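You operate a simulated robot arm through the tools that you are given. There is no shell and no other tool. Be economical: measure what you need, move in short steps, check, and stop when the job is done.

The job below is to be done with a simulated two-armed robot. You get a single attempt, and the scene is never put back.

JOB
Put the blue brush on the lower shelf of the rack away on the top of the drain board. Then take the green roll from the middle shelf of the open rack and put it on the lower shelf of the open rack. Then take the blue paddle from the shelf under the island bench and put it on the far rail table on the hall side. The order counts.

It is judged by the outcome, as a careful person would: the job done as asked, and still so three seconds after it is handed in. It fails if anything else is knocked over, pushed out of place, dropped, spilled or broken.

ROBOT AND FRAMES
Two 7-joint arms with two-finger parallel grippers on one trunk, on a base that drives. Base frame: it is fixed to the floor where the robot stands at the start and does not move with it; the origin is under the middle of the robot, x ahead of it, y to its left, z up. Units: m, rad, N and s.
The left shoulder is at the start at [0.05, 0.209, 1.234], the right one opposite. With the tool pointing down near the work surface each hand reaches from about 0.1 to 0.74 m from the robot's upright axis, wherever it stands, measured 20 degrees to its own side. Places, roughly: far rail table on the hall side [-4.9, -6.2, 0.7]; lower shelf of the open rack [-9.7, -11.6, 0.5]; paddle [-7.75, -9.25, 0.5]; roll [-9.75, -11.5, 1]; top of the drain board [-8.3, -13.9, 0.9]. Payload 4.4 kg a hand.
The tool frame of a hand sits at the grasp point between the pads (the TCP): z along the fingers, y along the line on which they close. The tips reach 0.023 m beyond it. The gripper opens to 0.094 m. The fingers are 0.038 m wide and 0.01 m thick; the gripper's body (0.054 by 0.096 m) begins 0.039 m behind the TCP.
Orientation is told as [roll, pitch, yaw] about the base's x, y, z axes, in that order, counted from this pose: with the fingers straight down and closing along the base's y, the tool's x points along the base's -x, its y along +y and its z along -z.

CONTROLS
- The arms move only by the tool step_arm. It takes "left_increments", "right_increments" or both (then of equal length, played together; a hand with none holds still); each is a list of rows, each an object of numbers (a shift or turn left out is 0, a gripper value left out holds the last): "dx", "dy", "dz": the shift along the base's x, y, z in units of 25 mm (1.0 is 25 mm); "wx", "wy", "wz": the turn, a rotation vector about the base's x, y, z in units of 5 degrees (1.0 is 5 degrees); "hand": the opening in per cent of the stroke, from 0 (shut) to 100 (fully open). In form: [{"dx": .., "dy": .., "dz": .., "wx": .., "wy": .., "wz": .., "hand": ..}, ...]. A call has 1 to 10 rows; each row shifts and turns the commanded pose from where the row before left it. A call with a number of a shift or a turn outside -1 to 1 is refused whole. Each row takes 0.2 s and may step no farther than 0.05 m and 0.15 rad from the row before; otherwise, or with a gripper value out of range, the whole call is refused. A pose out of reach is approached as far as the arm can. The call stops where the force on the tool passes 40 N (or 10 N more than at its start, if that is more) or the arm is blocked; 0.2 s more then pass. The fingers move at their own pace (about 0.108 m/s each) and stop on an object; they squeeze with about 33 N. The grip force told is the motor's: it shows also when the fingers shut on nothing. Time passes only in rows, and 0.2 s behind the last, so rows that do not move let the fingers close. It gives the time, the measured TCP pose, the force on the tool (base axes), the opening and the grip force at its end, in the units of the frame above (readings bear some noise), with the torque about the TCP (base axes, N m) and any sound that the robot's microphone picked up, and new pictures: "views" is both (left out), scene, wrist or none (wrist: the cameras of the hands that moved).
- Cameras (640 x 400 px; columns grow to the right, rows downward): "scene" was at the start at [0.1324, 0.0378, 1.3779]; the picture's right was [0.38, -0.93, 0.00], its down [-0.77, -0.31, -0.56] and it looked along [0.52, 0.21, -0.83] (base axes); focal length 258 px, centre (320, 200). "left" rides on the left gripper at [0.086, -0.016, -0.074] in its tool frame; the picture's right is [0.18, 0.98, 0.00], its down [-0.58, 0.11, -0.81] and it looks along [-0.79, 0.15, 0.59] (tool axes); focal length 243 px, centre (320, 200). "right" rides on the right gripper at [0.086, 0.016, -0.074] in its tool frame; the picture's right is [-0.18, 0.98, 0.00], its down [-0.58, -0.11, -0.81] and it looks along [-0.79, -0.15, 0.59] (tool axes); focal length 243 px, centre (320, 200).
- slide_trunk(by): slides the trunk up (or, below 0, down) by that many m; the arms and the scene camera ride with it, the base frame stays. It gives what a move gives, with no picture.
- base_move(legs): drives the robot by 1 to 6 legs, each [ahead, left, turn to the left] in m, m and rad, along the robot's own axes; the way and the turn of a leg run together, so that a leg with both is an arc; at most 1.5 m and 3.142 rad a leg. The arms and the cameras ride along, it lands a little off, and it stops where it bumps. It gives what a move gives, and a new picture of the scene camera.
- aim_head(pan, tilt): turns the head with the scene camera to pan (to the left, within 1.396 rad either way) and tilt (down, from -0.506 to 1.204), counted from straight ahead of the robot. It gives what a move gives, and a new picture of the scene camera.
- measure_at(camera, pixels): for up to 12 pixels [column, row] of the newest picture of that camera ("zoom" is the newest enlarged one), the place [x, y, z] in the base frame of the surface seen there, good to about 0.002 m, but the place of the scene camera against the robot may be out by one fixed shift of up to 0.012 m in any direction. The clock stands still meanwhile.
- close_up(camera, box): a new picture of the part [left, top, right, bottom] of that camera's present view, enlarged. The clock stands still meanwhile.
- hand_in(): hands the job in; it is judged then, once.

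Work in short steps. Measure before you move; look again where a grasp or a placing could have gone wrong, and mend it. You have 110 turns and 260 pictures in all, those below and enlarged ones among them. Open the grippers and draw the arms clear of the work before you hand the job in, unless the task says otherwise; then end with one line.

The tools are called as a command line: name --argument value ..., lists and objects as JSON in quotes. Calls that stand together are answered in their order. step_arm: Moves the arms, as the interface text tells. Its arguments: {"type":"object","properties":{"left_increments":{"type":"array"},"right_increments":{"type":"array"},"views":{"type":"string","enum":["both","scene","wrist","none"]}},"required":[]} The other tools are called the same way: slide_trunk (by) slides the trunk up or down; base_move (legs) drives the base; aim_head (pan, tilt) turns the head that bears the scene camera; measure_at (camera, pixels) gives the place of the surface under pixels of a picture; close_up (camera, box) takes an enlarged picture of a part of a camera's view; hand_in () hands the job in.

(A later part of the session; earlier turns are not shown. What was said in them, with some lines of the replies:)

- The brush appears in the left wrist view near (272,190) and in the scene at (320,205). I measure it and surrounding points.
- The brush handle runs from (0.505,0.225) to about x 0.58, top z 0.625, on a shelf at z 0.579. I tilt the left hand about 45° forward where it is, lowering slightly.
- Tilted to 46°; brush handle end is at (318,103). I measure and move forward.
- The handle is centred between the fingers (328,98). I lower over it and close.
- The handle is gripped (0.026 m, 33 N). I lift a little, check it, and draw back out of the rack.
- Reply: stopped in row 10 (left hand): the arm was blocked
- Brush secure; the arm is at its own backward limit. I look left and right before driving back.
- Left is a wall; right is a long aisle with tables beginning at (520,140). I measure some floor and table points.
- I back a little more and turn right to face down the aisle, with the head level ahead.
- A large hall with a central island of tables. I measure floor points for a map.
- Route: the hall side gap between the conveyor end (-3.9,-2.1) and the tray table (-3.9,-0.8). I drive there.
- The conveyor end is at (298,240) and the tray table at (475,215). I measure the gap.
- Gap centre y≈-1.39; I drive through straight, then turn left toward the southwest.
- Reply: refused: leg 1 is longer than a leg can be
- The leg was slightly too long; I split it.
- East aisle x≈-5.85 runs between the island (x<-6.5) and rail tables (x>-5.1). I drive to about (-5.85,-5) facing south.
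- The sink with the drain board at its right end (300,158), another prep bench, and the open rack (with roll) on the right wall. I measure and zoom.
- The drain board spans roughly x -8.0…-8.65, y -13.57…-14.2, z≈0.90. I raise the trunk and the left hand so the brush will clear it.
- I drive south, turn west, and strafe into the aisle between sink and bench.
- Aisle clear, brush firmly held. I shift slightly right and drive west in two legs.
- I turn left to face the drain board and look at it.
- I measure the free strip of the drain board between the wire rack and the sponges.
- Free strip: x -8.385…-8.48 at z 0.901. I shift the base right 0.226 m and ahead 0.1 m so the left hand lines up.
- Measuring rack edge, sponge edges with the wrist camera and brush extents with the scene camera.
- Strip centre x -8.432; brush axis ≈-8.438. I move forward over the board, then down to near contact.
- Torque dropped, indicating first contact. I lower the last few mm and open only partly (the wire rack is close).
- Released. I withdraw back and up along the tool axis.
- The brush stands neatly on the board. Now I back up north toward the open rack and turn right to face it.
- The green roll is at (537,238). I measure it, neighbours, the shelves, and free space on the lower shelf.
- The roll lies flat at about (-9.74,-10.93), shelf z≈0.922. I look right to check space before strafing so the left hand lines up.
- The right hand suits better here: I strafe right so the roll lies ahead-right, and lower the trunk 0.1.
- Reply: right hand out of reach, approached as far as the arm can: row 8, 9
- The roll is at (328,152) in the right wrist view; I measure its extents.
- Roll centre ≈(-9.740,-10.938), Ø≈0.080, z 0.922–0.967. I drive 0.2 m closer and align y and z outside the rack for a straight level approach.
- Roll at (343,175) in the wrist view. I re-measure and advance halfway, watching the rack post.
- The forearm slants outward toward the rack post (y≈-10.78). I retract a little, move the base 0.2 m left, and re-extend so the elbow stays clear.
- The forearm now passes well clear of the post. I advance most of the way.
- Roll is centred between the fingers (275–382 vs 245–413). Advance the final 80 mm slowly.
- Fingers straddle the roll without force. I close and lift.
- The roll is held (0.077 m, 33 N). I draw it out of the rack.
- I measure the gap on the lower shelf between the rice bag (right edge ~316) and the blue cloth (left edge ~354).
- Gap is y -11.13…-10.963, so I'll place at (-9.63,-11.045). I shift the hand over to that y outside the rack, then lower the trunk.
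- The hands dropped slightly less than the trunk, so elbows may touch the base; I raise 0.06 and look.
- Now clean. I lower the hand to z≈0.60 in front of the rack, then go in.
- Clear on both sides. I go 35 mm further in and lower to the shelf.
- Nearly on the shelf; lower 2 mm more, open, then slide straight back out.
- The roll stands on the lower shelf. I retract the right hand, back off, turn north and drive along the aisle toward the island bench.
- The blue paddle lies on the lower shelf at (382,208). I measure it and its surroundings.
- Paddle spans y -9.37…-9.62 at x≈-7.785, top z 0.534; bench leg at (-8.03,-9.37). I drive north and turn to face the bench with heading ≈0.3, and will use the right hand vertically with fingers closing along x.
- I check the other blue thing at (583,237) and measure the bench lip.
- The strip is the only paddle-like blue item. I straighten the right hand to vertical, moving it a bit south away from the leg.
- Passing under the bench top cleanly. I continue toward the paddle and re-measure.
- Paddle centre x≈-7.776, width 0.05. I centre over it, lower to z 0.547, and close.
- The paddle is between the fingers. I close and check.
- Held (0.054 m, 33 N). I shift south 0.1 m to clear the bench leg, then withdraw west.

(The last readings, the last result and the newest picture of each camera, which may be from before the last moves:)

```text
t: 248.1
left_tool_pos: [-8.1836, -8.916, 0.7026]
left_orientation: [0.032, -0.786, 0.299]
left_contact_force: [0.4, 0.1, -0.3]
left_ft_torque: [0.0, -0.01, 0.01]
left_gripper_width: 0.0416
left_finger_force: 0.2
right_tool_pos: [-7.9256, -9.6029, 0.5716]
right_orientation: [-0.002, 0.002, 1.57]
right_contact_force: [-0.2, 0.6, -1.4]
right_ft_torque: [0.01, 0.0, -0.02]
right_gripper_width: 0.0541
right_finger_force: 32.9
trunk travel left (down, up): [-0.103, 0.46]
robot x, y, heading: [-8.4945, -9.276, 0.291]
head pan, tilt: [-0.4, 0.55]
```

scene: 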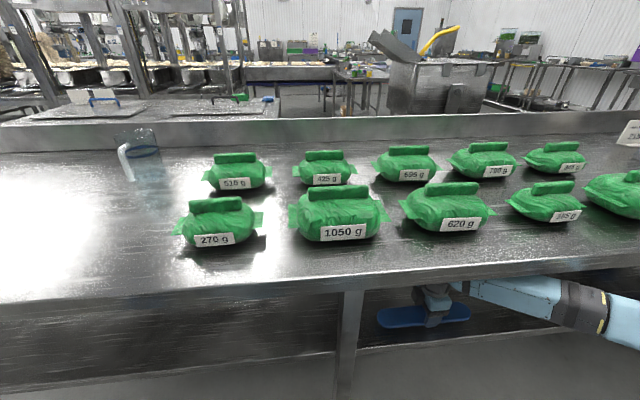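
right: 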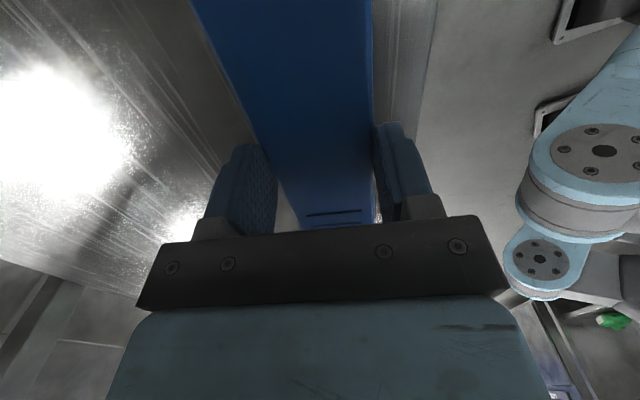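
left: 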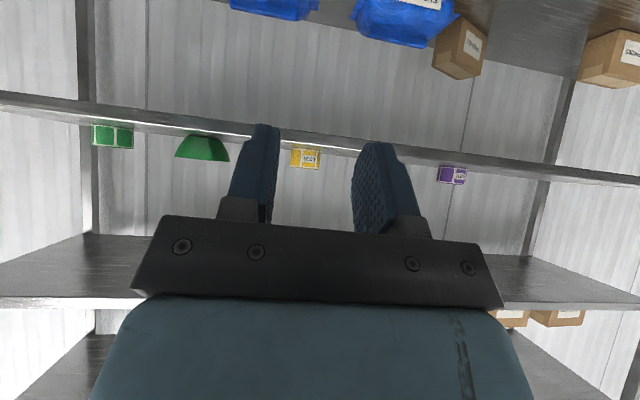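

Clear of the leg. I continue withdrawing and back the base off.

step_arm --right_increments '[{"dx": -1}, {"dx": -1}, {"dx": -1}, {"dx": -1}, {"dx": -1}, {"dx": -1}, {"dx": -1}]' --views "none"

base_move --legs '[[-0.2, 0, 0]]'

slide_trunk --by 0.25

aim_head --pan 0.9 --tilt 0.4

```text
t: 249.7
left_tool_pos: [-8.183, -8.9161, 0.7025]
left_orientation: [0.033, -0.784, 0.298]
left_contact_force: [0.7, 0.0, -0.2]
left_ft_torque: [-0.01, -0.03, 0.0]
left_gripper_width: 0.0415
left_finger_force: 0.0
right_tool_pos: [-8.1027, -9.6033, 0.5706]
right_orientation: [-0.004, 0.003, 1.572]
right_contact_force: [-0.4, 1.6, -0.7]
right_ft_torque: [-0.03, -0.01, 0.01]
right_gripper_width: 0.0543
right_finger_force: 32.8
trunk travel left (down, up): [-0.103, 0.46]
robot x, y, heading: [-8.4977, -9.2701, 0.289]
head pan, tilt: [-0.4, 0.55]
```

```text
t: 251.3
left_tool_pos: [-8.3738, -8.9748, 0.7016]
left_orientation: [0.034, -0.785, 0.295]
left_contact_force: [0.7, 0.1, 0.3]
left_ft_torque: [-0.01, 0.02, 0.04]
left_gripper_width: 0.0412
left_finger_force: 0.0
right_tool_pos: [-8.2932, -9.6618, 0.5709]
right_orientation: [-0.003, 0.003, 1.569]
right_contact_force: [-0.4, 0.6, -1.4]
right_ft_torque: [0.02, -0.03, 0.02]
right_gripper_width: 0.0542
right_finger_force: 33.5
trunk travel left (down, up): [-0.103, 0.46]
robot x, y, heading: [-8.6844, -9.3298, 0.292]
head pan, tilt: [-0.4, 0.55]
```

scene: 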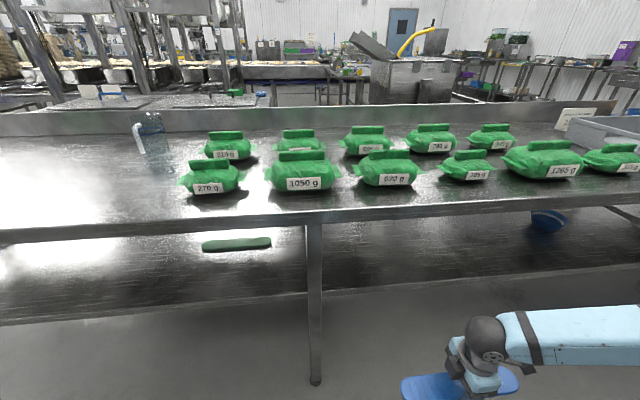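

```text
t: 253.9
left_tool_pos: [-8.3735, -8.9737, 0.954]
left_orientation: [0.032, -0.787, 0.292]
left_contact_force: [-0.7, -0.4, -0.8]
left_ft_torque: [0.01, 0.0, -0.03]
left_gripper_width: 0.0415
left_finger_force: 0.1
right_tool_pos: [-8.2945, -9.6617, 0.8197]
right_orientation: [-0.003, 0.0, 1.57]
right_contact_force: [0.3, 0.1, -1.1]
right_ft_torque: [0.0, 0.04, 0.02]
right_gripper_width: 0.054
right_finger_force: 33.2
trunk travel left (down, up): [-0.353, 0.21]
robot x, y, heading: [-8.6836, -9.3289, 0.286]
head pan, tilt: [-0.4, 0.55]
```

```text
t: 255.4
left_tool_pos: [-8.3735, -8.9737, 0.9524]
left_orientation: [0.035, -0.785, 0.291]
left_contact_force: [0.3, 0.1, -1.1]
left_ft_torque: [0.01, -0.02, 0.02]
left_gripper_width: 0.0414
left_finger_force: 0.1
right_tool_pos: [-8.2948, -9.6612, 0.8198]
right_orientation: [-0.002, 0.0, 1.57]
right_contact_force: [-0.5, 0.5, -1.8]
right_ft_torque: [-0.02, -0.03, 0.0]
right_gripper_width: 0.0541
right_finger_force: 33.1
trunk travel left (down, up): [-0.353, 0.21]
robot x, y, heading: [-8.6883, -9.329, 0.287]
head pan, tilt: [0.901, 0.4]
```

scene: 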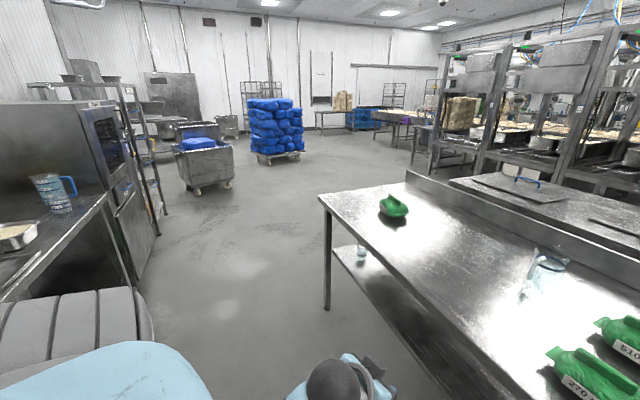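

Paddle clear. I bring the right hand in nearer the robot's centre for driving.

step_arm --right_increments '[{"dy": 0.88, "dx": 0.1}, {"dy": 0.88, "dx": 0.1}, {"dy": 0.88, "dx": 0.1}, {"dy": 0.88, "dx": 0.1}, {"dy": 0.88, "dx": 0.1}, {"dy": 0.88, "dx": 0.1}, {"dy": 0.88, "dx": 0.1}, {"dy": 0.88, "dx": 0.1}]' --views "none"

base_move --legs '[[0, 0, 1.28], [1.5, 0.0, 0], [0.65, 0, 0], [0, 0, -1.2]]'

aim_head --pan 0.0 --tilt 0.4

```text
t: 257.2
left_tool_pos: [-8.3736, -8.9736, 0.953]
left_orientation: [0.034, -0.785, 0.292]
left_contact_force: [1.0, -0.5, 0.3]
left_ft_torque: [-0.02, 0.0, 0.0]
left_gripper_width: 0.0417
left_finger_force: 0.0
right_tool_pos: [-8.2745, -9.4859, 0.8202]
right_orientation: [-0.001, -0.001, 1.569]
right_contact_force: [0.8, -0.1, -0.7]
right_ft_torque: [0.0, 0.0, -0.02]
right_gripper_width: 0.054
right_finger_force: 32.8
trunk travel left (down, up): [-0.353, 0.21]
robot x, y, heading: [-8.6885, -9.3328, 0.293]
head pan, tilt: [0.901, 0.4]
```

```text
t: 273.8
left_tool_pos: [-8.4318, -6.8369, 0.953]
left_orientation: [0.036, -0.786, 0.383]
left_contact_force: [-1.1, -0.6, 0.1]
left_ft_torque: [-0.03, 0.01, -0.01]
left_gripper_width: 0.0417
left_finger_force: 0.0
right_tool_pos: [-8.2876, -7.3368, 0.8205]
right_orientation: [-0.002, -0.001, 1.659]
right_contact_force: [-0.6, 0.5, -0.2]
right_ft_torque: [-0.02, -0.01, 0.0]
right_gripper_width: 0.0541
right_finger_force: 33.1
trunk travel left (down, up): [-0.353, 0.21]
robot x, y, heading: [-8.714, -7.2197, 0.379]
head pan, tilt: [0.901, 0.4]
```

scene: 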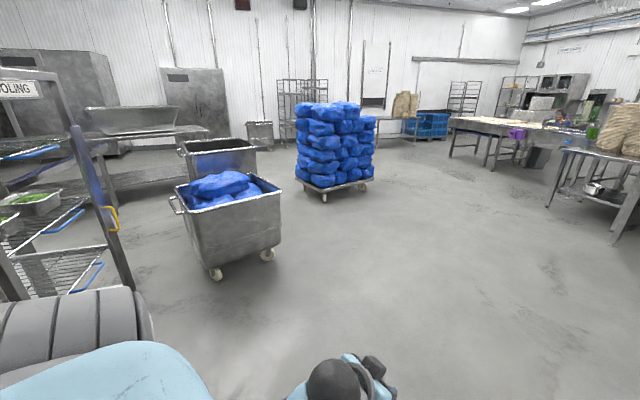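

```text
t: 275.0
left_tool_pos: [-8.4307, -6.8354, 0.9536]
left_orientation: [0.036, -0.786, 0.385]
left_contact_force: [-0.5, 0.7, -0.7]
left_ft_torque: [0.0, 0.0, -0.03]
left_gripper_width: 0.0413
left_finger_force: 0.0
right_tool_pos: [-8.2867, -7.3354, 0.82]
right_orientation: [-0.001, 0.001, 1.66]
right_contact_force: [-0.5, -0.1, -1.8]
right_ft_torque: [0.0, -0.04, -0.02]
right_gripper_width: 0.0542
right_finger_force: 33.3
trunk travel left (down, up): [-0.353, 0.21]
robot x, y, heading: [-8.7103, -7.2167, 0.379]
head pan, tilt: [0.0, 0.4]
```

scene: 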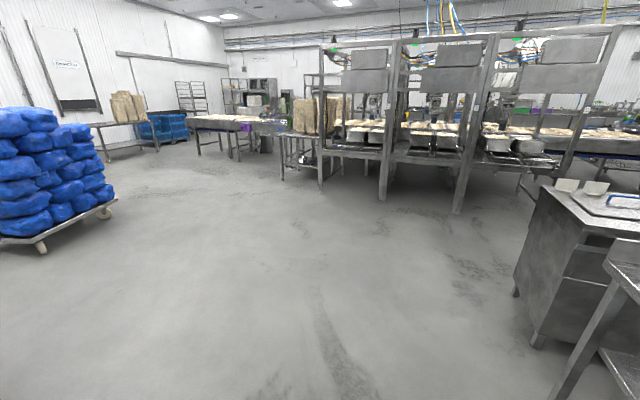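

I zoom on the three rail-table bays and measure.

close_up --camera "scene" --box '[270, 40, 590, 220]'

measure_at --camera "scene" --pixels '[[321, 185], [382, 198], [456, 210], [350, 146], [430, 160], [520, 160], [340, 155], [370, 155], [300, 175], [355, 140], [600, 190], [283, 178]]'

```text
2.00 times, centred on (430, 130) of scene
```

zoom: 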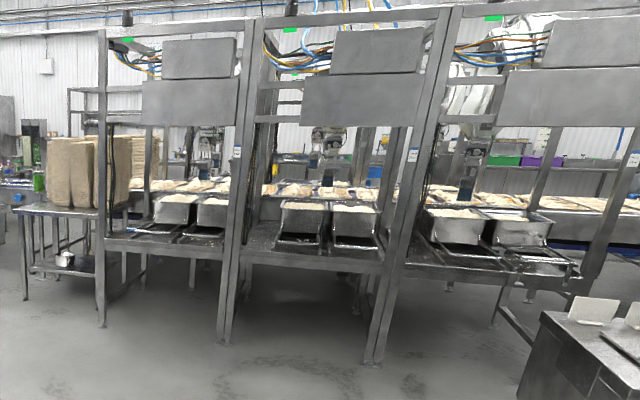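

```text
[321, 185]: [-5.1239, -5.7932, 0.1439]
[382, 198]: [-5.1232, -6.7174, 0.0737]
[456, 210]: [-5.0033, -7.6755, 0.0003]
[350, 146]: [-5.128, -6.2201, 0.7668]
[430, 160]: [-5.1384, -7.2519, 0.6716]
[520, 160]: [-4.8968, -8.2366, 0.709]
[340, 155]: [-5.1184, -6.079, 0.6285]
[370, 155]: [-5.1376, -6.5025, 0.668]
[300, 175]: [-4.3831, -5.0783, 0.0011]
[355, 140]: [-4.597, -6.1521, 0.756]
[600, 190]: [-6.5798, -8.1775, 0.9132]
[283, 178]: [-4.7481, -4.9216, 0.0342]
```

The target bay lies between posts y≈-5.75 and -6.70, front x≈-5.12. I drive to (-5.9,-6.23) facing it.

base_move --legs '[[0, 0, -0.04], [1.5, 0, 0], [1.45, 0, 0], [0, 0, -0.34]]'

aim_head --pan 0.0 --tilt 0.55

```text
t: 290.7
left_tool_pos: [-5.5255, -5.9745, 0.9528]
left_orientation: [0.036, -0.787, 0.005]
left_contact_force: [0.1, -0.5, 0.1]
left_ft_torque: [-0.02, -0.03, -0.01]
left_gripper_width: 0.0414
left_finger_force: 0.0
right_tool_pos: [-5.5761, -6.4923, 0.8201]
right_orientation: [-0.003, -0.001, 1.282]
right_contact_force: [0.5, -1.0, -0.7]
right_ft_torque: [-0.02, -0.01, -0.04]
right_gripper_width: 0.0541
right_finger_force: 32.4
trunk travel left (down, up): [-0.353, 0.21]
robot x, y, heading: [-5.9252, -6.2256, 0.003]
head pan, tilt: [0.0, 0.4]
```

scene: 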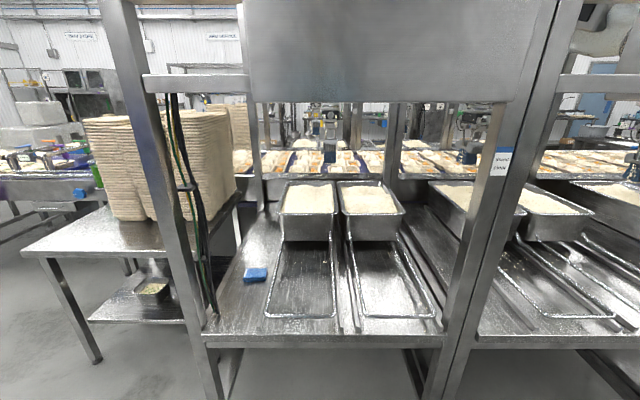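

```text
t: 291.4
left_tool_pos: [-5.5262, -5.9752, 0.9525]
left_orientation: [0.035, -0.786, 0.009]
left_contact_force: [0.6, -0.2, 0.5]
left_ft_torque: [-0.03, -0.04, 0.03]
left_gripper_width: 0.0416
left_finger_force: 0.0
right_tool_pos: [-5.576, -6.4923, 0.8192]
right_orientation: [-0.001, 0.002, 1.28]
right_contact_force: [-0.1, 0.3, -0.9]
right_ft_torque: [0.0, 0.02, -0.01]
right_gripper_width: 0.054
right_finger_force: 33.2
trunk travel left (down, up): [-0.353, 0.21]
robot x, y, heading: [-5.9274, -6.228, 0.005]
head pan, tilt: [0.0, 0.55]
```

scene: 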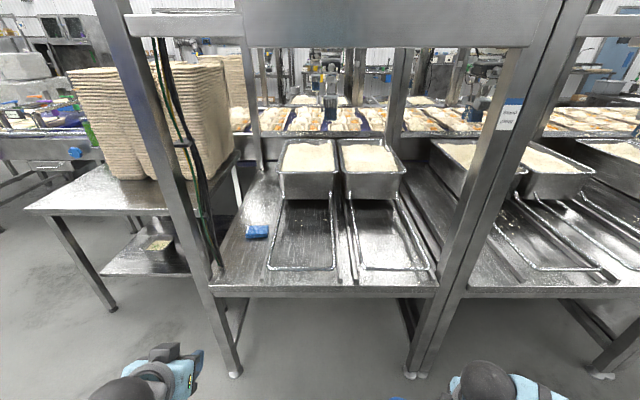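

I measure deck, rails, and cloth for a placing spot.

measure_at --camera "scene" --pixels '[[245, 275], [240, 255], [262, 270], [270, 262], [302, 240], [302, 266], [335, 240], [350, 262], [390, 240], [425, 285], [258, 230], [245, 286]]'

measure_at --camera "scene" --pixels '[[232, 275], [270, 205], [262, 200], [250, 205], [247, 240], [267, 238], [275, 225], [340, 270], [325, 280], [420, 215], [435, 250], [215, 280]]'

close_up --camera "scene" --box '[200, 140, 480, 310]'

```text
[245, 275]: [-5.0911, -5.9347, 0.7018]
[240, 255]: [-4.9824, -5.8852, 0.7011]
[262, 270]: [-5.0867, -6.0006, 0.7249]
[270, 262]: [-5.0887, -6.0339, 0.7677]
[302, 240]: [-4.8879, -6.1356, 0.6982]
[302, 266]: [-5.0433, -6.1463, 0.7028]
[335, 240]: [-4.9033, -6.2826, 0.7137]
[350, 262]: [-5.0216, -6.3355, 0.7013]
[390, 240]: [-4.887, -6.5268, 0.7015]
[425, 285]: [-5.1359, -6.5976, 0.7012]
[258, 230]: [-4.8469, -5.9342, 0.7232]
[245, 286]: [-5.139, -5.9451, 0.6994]
```

```text
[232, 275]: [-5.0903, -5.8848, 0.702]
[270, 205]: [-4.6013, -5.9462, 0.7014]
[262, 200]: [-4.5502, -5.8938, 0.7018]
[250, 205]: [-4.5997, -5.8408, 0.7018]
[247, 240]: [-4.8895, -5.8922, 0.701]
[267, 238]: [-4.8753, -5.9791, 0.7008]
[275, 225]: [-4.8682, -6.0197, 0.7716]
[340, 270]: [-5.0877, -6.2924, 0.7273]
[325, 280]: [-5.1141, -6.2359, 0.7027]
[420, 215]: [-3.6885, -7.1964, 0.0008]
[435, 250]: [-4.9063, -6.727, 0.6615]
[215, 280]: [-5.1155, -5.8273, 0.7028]
```

```text
2.29 times, centred on (340, 225) of scene
```

zoom: 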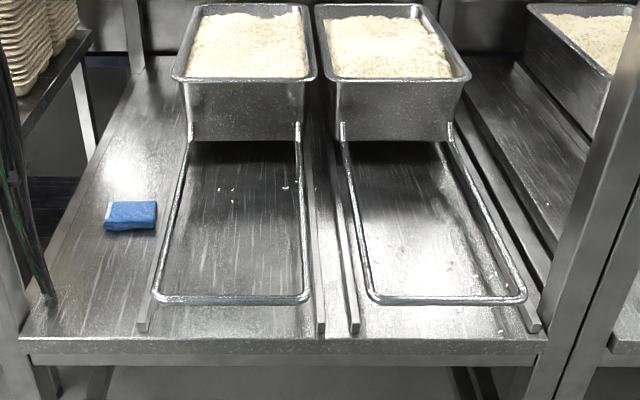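

measure_at --camera "scene" --pixels '[[233, 236], [229, 240], [224, 255], [218, 270], [245, 237], [246, 228], [268, 229], [257, 240], [256, 224], [262, 284], [266, 260], [212, 240]]'

close_up --camera "scene" --box '[190, 190, 290, 300]'

```text
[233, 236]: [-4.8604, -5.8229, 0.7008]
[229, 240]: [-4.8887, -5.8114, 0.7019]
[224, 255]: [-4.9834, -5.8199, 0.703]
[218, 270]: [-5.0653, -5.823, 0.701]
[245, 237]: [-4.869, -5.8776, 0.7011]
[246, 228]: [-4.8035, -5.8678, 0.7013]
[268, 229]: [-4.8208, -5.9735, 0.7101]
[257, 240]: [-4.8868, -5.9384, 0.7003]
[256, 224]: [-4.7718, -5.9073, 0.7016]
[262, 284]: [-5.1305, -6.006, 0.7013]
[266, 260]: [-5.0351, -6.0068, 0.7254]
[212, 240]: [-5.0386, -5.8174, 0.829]
```

```text
3.64 times, centred on (240, 245) of scene
```

zoom: 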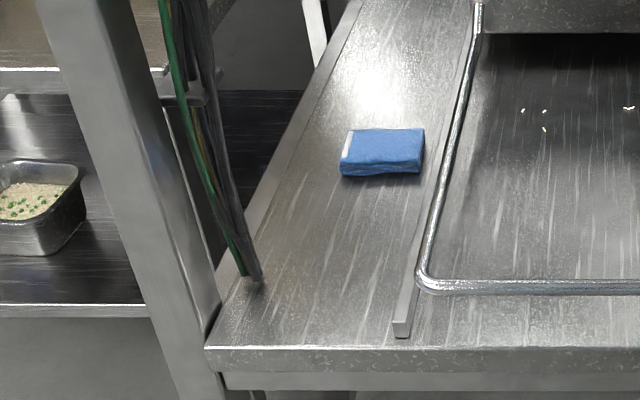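

I'll place the paddle along x in the free strip between the cables (y≈-5.835) and rail (y≈-5.995), in front of the cloth (x<-4.88). First rotate the hand so the paddle points along x.

step_arm --right_increments '[{"wz": -1}, {"wz": -1}, {"wz": -1}, {"wz": -1}, {"wz": -1}, {"wz": -1}, {"wz": -1}, {"wz": -1}, {"wz": -1}, {"wz": -1}]' --views "none"

step_arm --right_increments '[{"wz": -1}, {"wz": -1}, {"wz": -1}, {"wz": -1}, {"wz": -0.67}]' --views "none"

base_move --legs '[[0, 0.428, 0], [0.24, 0, 0]]'

aim_head --pan -0.2 --tilt 0.9

```text
t: 293.6
left_tool_pos: [-5.5261, -5.9754, 0.9533]
left_orientation: [0.035, -0.786, 0.005]
left_contact_force: [1.4, 0.8, -0.5]
left_ft_torque: [-0.02, -0.06, 0.01]
left_gripper_width: 0.0413
left_finger_force: 0.0
right_tool_pos: [-5.5748, -6.4934, 0.8203]
right_orientation: [-0.004, 0.0, 0.406]
right_contact_force: [-0.3, -0.6, -1.3]
right_ft_torque: [-0.02, 0.02, -0.03]
right_gripper_width: 0.0542
right_finger_force: 32.7
trunk travel left (down, up): [-0.353, 0.21]
robot x, y, heading: [-5.9274, -6.227, 0.001]
head pan, tilt: [0.0, 0.55]
```

```text
t: 294.8
left_tool_pos: [-5.5252, -5.9751, 0.9527]
left_orientation: [0.036, -0.785, 0.005]
left_contact_force: [0.9, 0.6, 0.4]
left_ft_torque: [0.0, -0.02, 0.0]
left_gripper_width: 0.0416
left_finger_force: 0.0
right_tool_pos: [-5.5756, -6.4926, 0.8195]
right_orientation: [-0.002, 0.001, 0.001]
right_contact_force: [0.9, -0.5, -0.5]
right_ft_torque: [0.0, -0.01, 0.01]
right_gripper_width: 0.0541
right_finger_force: 33.4
trunk travel left (down, up): [-0.353, 0.21]
robot x, y, heading: [-5.927, -6.2273, 0.003]
head pan, tilt: [0.0, 0.55]
```

```text
t: 300.6
left_tool_pos: [-5.2843, -5.5407, 0.953]
left_orientation: [0.036, -0.787, 0.004]
left_contact_force: [-0.1, 0.2, -0.6]
left_ft_torque: [0.0, 0.03, -0.01]
left_gripper_width: 0.0414
left_finger_force: 0.1
right_tool_pos: [-5.3355, -6.057, 0.8186]
right_orientation: [0.0, 0.0, -0.003]
right_contact_force: [0.9, 0.4, -1.0]
right_ft_torque: [0.0, 0.04, 0.0]
right_gripper_width: 0.0543
right_finger_force: 32.8
trunk travel left (down, up): [-0.353, 0.21]
robot x, y, heading: [-5.6867, -5.7908, 0.0]
head pan, tilt: [0.0, 0.55]
```

scene: 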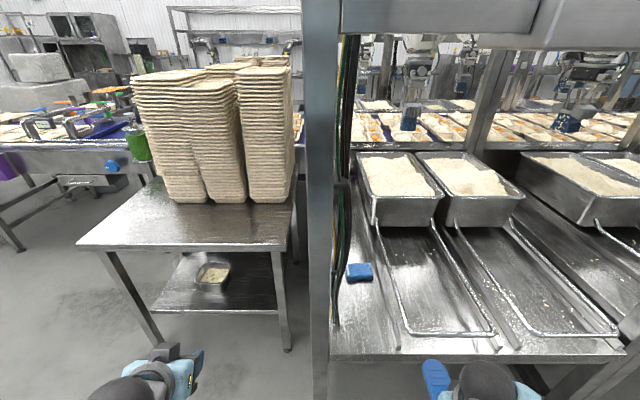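

```text
t: 301.4
left_tool_pos: [-5.2842, -5.5401, 0.9542]
left_orientation: [0.034, -0.786, 0.004]
left_contact_force: [-0.3, -0.6, -0.7]
left_ft_torque: [0.02, 0.02, 0.02]
left_gripper_width: 0.0416
left_finger_force: 0.1
right_tool_pos: [-5.3364, -6.0575, 0.8194]
right_orientation: [-0.001, 0.002, 0.0]
right_contact_force: [0.2, -0.5, -0.5]
right_ft_torque: [0.02, 0.0, 0.01]
right_gripper_width: 0.054
right_finger_force: 32.6
trunk travel left (down, up): [-0.353, 0.21]
robot x, y, heading: [-5.6858, -5.7926, 0.004]
head pan, tilt: [-0.201, 0.901]
```

scene: 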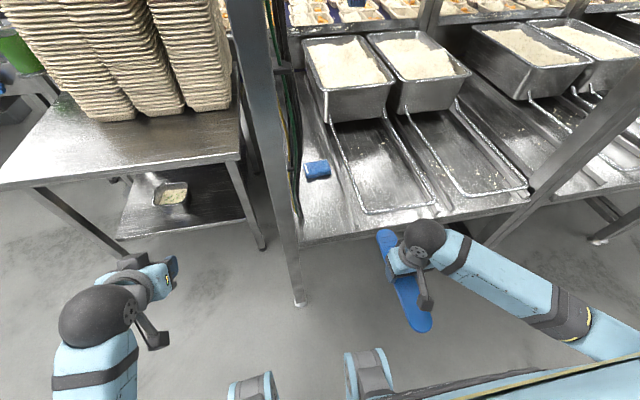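

The paddle is held with ends at (383,232) and (422,328). I measure ends plus landmarks.

measure_at --camera "scene" --pixels '[[383, 230], [378, 235], [393, 234], [420, 331], [411, 318], [432, 318], [305, 170], [318, 181], [331, 174], [346, 205], [302, 215], [312, 238]]'

close_up --camera "scene" --box '[270, 130, 450, 340]'

```text
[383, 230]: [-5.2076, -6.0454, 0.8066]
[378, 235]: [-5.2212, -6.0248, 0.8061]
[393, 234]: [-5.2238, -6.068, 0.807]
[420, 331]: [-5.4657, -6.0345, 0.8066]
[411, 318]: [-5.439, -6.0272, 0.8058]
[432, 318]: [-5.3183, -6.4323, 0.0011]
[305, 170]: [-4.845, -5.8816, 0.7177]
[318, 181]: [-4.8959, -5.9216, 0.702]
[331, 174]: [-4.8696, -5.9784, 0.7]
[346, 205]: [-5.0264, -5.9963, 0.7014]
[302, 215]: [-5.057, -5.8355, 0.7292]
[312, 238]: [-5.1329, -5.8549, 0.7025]
```

```text
1.90 times, centred on (360, 235) of scene
```

zoom: 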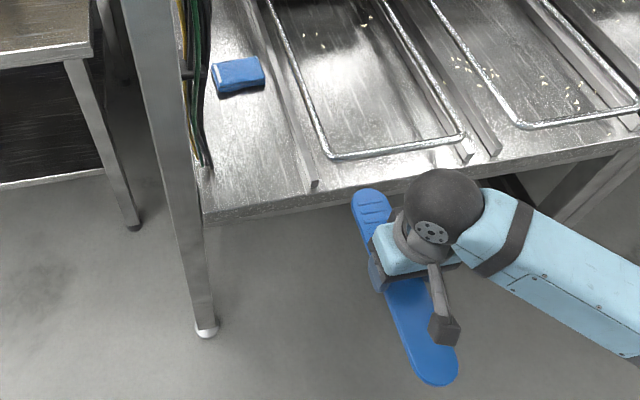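

Paddle length 0.26, TCP at its centre. I move in over the strip, turning 15° left, staying at z 0.82.

step_arm --right_increments '[{"dx": 1, "dy": 0.5, "wz": 0.3}, {"dx": 1, "dy": 0.5, "wz": 0.3}, {"dx": 1, "dy": 0.5, "wz": 0.3}, {"dx": 1, "dy": 0.5, "wz": 0.3}, {"dx": 1, "dy": 0.5, "wz": 0.3}, {"dx": 1, "dy": 0.5, "wz": 0.3}, {"dx": 1, "dy": 0.5, "wz": 0.3}, {"dx": 1, "dy": 0.5, "wz": 0.3}, {"dx": 1, "dy": 0.5, "wz": 0.3}, {"dx": 1, "dy": 0.4, "wz": 0.3}]' --views "both"

```text
t: 303.6
left_tool_pos: [-5.2845, -5.5397, 0.9524]
left_orientation: [0.035, -0.785, 0.003]
left_contact_force: [1.5, 0.4, -0.5]
left_ft_torque: [0.01, 0.01, -0.01]
left_gripper_width: 0.0413
left_finger_force: 0.1
right_tool_pos: [-5.0858, -5.9346, 0.8187]
right_orientation: [-0.002, 0.001, 0.263]
right_contact_force: [-0.2, 0.2, -0.4]
right_ft_torque: [0.01, 0.01, 0.03]
right_gripper_width: 0.0544
right_finger_force: 32.9
trunk travel left (down, up): [-0.353, 0.21]
robot x, y, heading: [-5.6891, -5.7952, -0.002]
head pan, tilt: [-0.201, 0.901]
```

scene: 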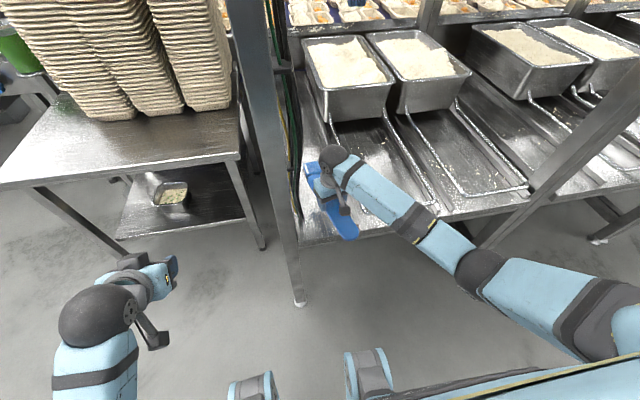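
right: 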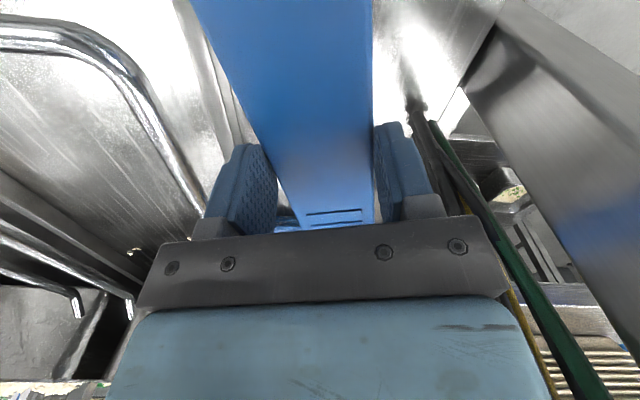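

I measure cables and rail with the wrist camera for clearance.

measure_at --camera "right" --pixels '[[415, 100], [440, 140], [470, 200], [500, 245], [540, 320], [222, 90], [190, 20], [150, 100], [460, 80], [500, 40]]'

measure_at --camera "scene" --pixels '[[312, 166], [345, 235], [308, 215], [322, 238], [300, 170], [296, 200]]'

close_up --camera "scene" --box '[260, 120, 420, 260]'

```text
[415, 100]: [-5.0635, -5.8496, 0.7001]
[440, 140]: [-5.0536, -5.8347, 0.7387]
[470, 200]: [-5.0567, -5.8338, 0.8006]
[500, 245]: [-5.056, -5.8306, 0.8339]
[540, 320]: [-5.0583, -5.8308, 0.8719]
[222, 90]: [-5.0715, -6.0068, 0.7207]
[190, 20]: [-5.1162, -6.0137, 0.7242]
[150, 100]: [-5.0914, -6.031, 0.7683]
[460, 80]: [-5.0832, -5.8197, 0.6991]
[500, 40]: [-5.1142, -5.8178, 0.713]
```

```text
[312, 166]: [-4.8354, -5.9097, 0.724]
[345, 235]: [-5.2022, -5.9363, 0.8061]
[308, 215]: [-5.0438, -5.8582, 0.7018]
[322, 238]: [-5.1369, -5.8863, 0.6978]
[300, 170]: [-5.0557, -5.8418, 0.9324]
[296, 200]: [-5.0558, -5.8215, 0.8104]
```

```text
2.86 times, centred on (340, 190) of scene
```

zoom: 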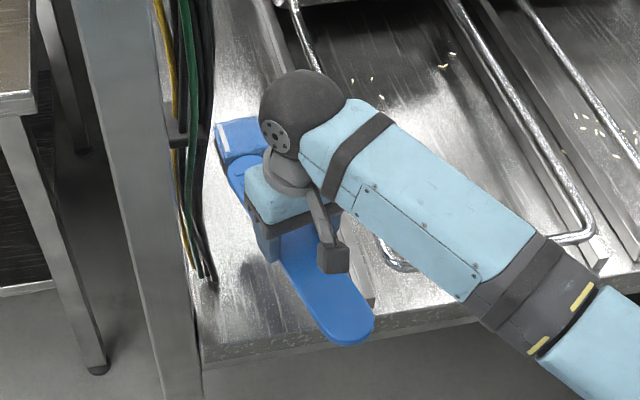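

Clearances OK (cables y≈-5.845, rail y≈-6.00). I finish the approach and lower most of the way.

step_arm --right_increments '[{"dx": 0.8, "dy": 0.14}, {"dx": 0.8, "dy": 0.14}, {"dx": 0.7}, {"dz": -0.8}, {"dz": -0.8}, {"dz": -0.8}, {"dz": -0.6}]' --views "both"

close_up --camera "scene" --box '[260, 120, 420, 260]'

```text
t: 305.2
left_tool_pos: [-5.2843, -5.5398, 0.9536]
left_orientation: [0.033, -0.787, 0.003]
left_contact_force: [-0.5, 0.2, 0.0]
left_ft_torque: [0.01, 0.01, -0.03]
left_gripper_width: 0.0416
left_finger_force: 0.0
right_tool_pos: [-5.028, -5.9278, 0.7441]
right_orientation: [-0.001, -0.001, 0.261]
right_contact_force: [-0.5, 0.4, -1.1]
right_ft_torque: [-0.04, 0.0, 0.02]
right_gripper_width: 0.0539
right_finger_force: 33.1
trunk travel left (down, up): [-0.353, 0.21]
robot x, y, heading: [-5.6823, -5.7932, -0.0]
head pan, tilt: [-0.201, 0.901]
```

scene: 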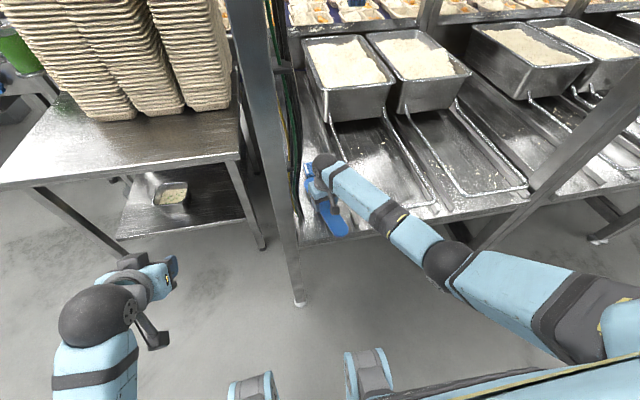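
right: 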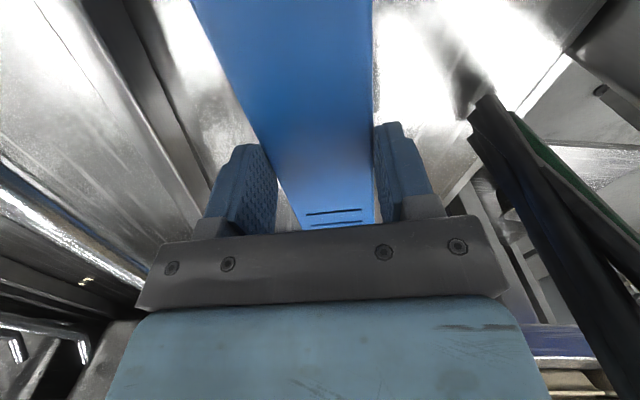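

```text
2.86 times, centred on (340, 190) of scene
```

zoom: 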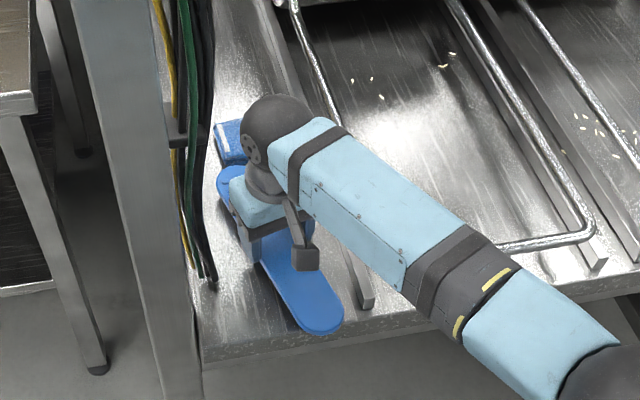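

The far tip is close to the cloth; I measure with the zoom picture before the final lowering.

measure_at --camera "zoom" --pixels '[[228, 170], [232, 172], [240, 164], [222, 158], [325, 330], [343, 318], [300, 345], [320, 345], [215, 190], [350, 270]]'

```text
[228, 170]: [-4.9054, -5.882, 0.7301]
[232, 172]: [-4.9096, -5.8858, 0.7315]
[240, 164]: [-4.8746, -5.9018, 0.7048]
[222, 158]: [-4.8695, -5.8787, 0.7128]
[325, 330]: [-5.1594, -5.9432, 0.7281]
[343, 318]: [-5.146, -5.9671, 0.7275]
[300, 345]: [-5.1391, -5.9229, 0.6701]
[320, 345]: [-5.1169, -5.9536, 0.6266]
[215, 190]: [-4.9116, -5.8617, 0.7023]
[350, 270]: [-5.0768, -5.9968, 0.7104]
```

Gap to cloth is 30 mm, near end slightly overhangs; I shift 10 mm in, lower to the deck, and open partly.

step_arm --right_increments '[{"dx": 0.4}, {"dz": -0.4}, {"dz": -0.2}, {"dz": -0.1}]' --views "none"

step_arm --right_increments '[{"hand": 72}, {"hand": 72}, {"hand": 72}]' --views "both"

```text
t: 306.2
left_tool_pos: [-5.2841, -5.5404, 0.9531]
left_orientation: [0.036, -0.784, 0.005]
left_contact_force: [0.3, 0.7, 0.6]
left_ft_torque: [0.01, -0.01, 0.06]
left_gripper_width: 0.0415
left_finger_force: 0.1
right_tool_pos: [-5.0179, -5.9283, 0.7274]
right_orientation: [-0.004, 0.0, 0.262]
right_contact_force: [-0.8, -1.8, 5.1]
right_ft_torque: [-0.05, 0.79, 0.17]
right_gripper_width: 0.0541
right_finger_force: 32.9
trunk travel left (down, up): [-0.353, 0.21]
robot x, y, heading: [-5.6842, -5.7915, 0.002]
head pan, tilt: [-0.201, 0.901]
```

```text
t: 307.0
left_tool_pos: [-5.2844, -5.5396, 0.9534]
left_orientation: [0.033, -0.786, 0.004]
left_contact_force: [-0.1, -0.5, -0.4]
left_ft_torque: [-0.02, -0.04, 0.03]
left_gripper_width: 0.0414
left_finger_force: 0.0
right_tool_pos: [-5.0187, -5.928, 0.726]
right_orientation: [-0.001, 0.002, 0.262]
right_contact_force: [0.3, -0.1, -0.9]
right_ft_torque: [-0.01, 0.02, 0.0]
right_gripper_width: 0.0676
right_finger_force: 0.1
trunk travel left (down, up): [-0.353, 0.21]
robot x, y, heading: [-5.683, -5.7911, -0.002]
head pan, tilt: [-0.201, 0.901]
```

scene: 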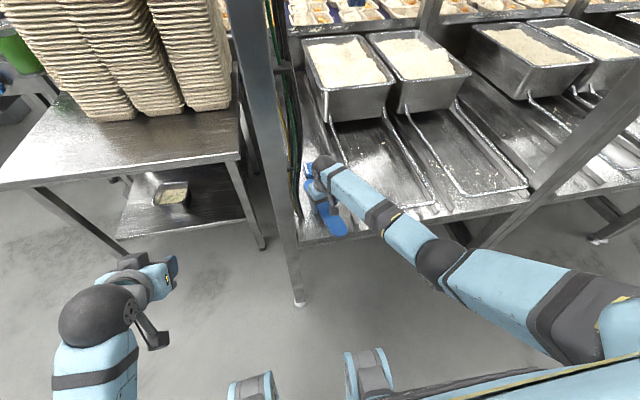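
right: 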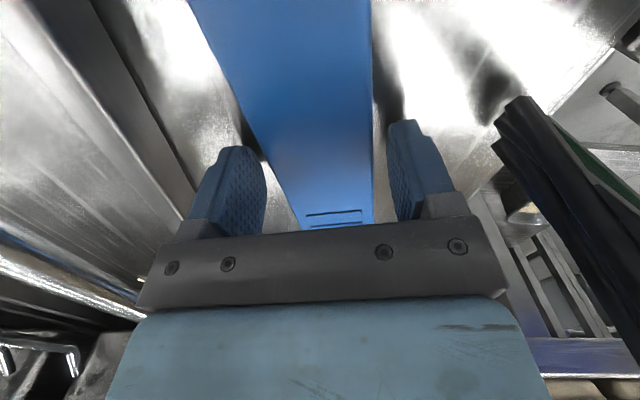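

Released, forces nil. I lift straight up, then withdraw.

step_arm --right_increments '[{"dz": 0.5}, {"dz": 1}, {"dz": 1}, {"dz": 1}, {"dz": 1}, {"dx": -1, "dy": -0.3}, {"dx": -1, "dy": -0.3}, {"dx": -1, "dy": -0.3}, {"dx": -1, "dy": -0.3}, {"dx": -1, "dy": -0.3}]' --views "none"

step_arm --right_increments '[{"dx": -1}, {"dx": -1}, {"dx": -1}, {"dx": -1}, {"dx": -1}, {"dx": -1}, {"dx": -1}]' --views "scene"

close_up --camera "scene" --box '[260, 120, 420, 260]'

```text
t: 309.2
left_tool_pos: [-5.2849, -5.5406, 0.9533]
left_orientation: [0.034, -0.786, 0.003]
left_contact_force: [-0.1, 1.3, 0.2]
left_ft_torque: [-0.03, 0.03, 0.01]
left_gripper_width: 0.0412
left_finger_force: 0.0
right_tool_pos: [-5.1447, -5.9665, 0.8388]
right_orientation: [-0.003, 0.001, 0.261]
right_contact_force: [0.7, 0.1, 0.0]
right_ft_torque: [-0.02, -0.02, 0.04]
right_gripper_width: 0.0676
right_finger_force: 0.1
trunk travel left (down, up): [-0.353, 0.21]
robot x, y, heading: [-5.6848, -5.7921, -0.001]
head pan, tilt: [-0.201, 0.901]
```

```text
t: 310.8
left_tool_pos: [-5.285, -5.5395, 0.9531]
left_orientation: [0.034, -0.785, 0.004]
left_contact_force: [0.0, -0.4, 0.2]
left_ft_torque: [-0.01, 0.03, 0.0]
left_gripper_width: 0.0412
left_finger_force: 0.1
right_tool_pos: [-5.3175, -5.965, 0.8399]
right_orientation: [-0.004, 0.001, 0.262]
right_contact_force: [-0.4, -0.1, -0.2]
right_ft_torque: [0.03, 0.01, 0.0]
right_gripper_width: 0.0676
right_finger_force: 0.1
trunk travel left (down, up): [-0.353, 0.21]
robot x, y, heading: [-5.6837, -5.7946, 0.001]
head pan, tilt: [-0.201, 0.901]
```

scene: 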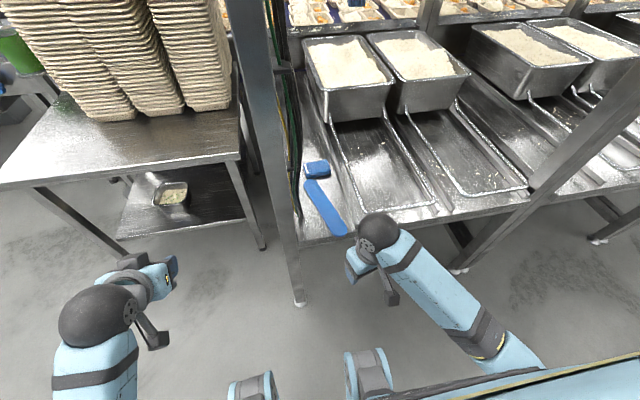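

```text
2.86 times, centred on (340, 190) of scene
```

zoom: 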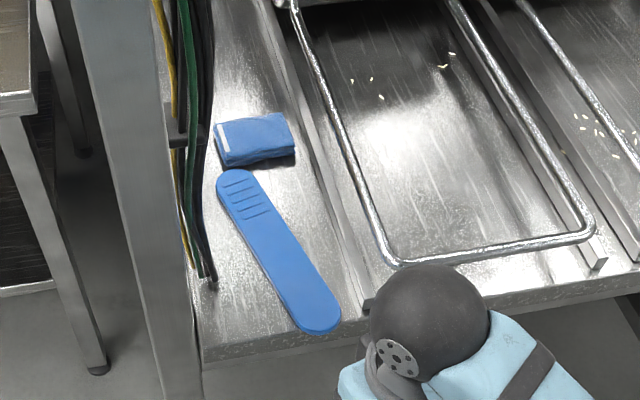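

The paddle lies flat on the rail table, clear of the cloth. I back away, open both grippers, and hand in.

base_move --legs '[[-0.2, 0, 0]]'

step_arm --left_increments '[{"hand": 100}, {"hand": 100}]' --right_increments '[{"hand": 100}, {"hand": 100}]' --views "none"

hand_in

```text
t: 312.4
left_tool_pos: [-5.4839, -5.5405, 0.9531]
left_orientation: [0.036, -0.789, 0.002]
left_contact_force: [-0.4, -0.9, 0.3]
left_ft_torque: [0.02, -0.01, 0.01]
left_gripper_width: 0.0413
left_finger_force: 0.0
right_tool_pos: [-5.516, -5.9645, 0.8387]
right_orientation: [-0.002, 0.0, 0.262]
right_contact_force: [-0.7, 0.4, 0.5]
right_ft_torque: [-0.03, -0.01, 0.01]
right_gripper_width: 0.0677
right_finger_force: 0.0
trunk travel left (down, up): [-0.353, 0.21]
robot x, y, heading: [-5.8821, -5.7887, 0.001]
head pan, tilt: [-0.201, 0.901]
```

scene: 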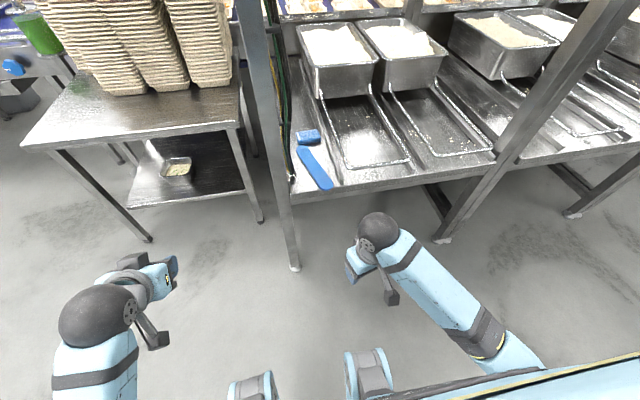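

```text
t: 313.0
left_tool_pos: [-5.4845, -5.5397, 0.9533]
left_orientation: [0.036, -0.786, 0.005]
left_contact_force: [0.2, -0.3, -0.3]
left_ft_torque: [0.01, 0.0, -0.01]
left_gripper_width: 0.094
left_finger_force: 0.0
right_tool_pos: [-5.5154, -5.9643, 0.8398]
right_orientation: [-0.001, 0.001, 0.262]
right_contact_force: [0.3, 0.3, -0.3]
right_ft_torque: [0.04, -0.01, 0.01]
right_gripper_width: 0.094
right_finger_force: 0.1
trunk travel left (down, up): [-0.353, 0.21]
robot x, y, heading: [-5.8847, -5.7908, 0.003]
head pan, tilt: [-0.201, 0.901]
```

```text
The job is handed in.
```

The job is handed in: in the order asked, the blue brush is on top of the drain board, the green roll on the lower shelf of the open rack, and the blue paddle on the far rail table on the hall side. I saw nothing knocked over or pushed out of place.
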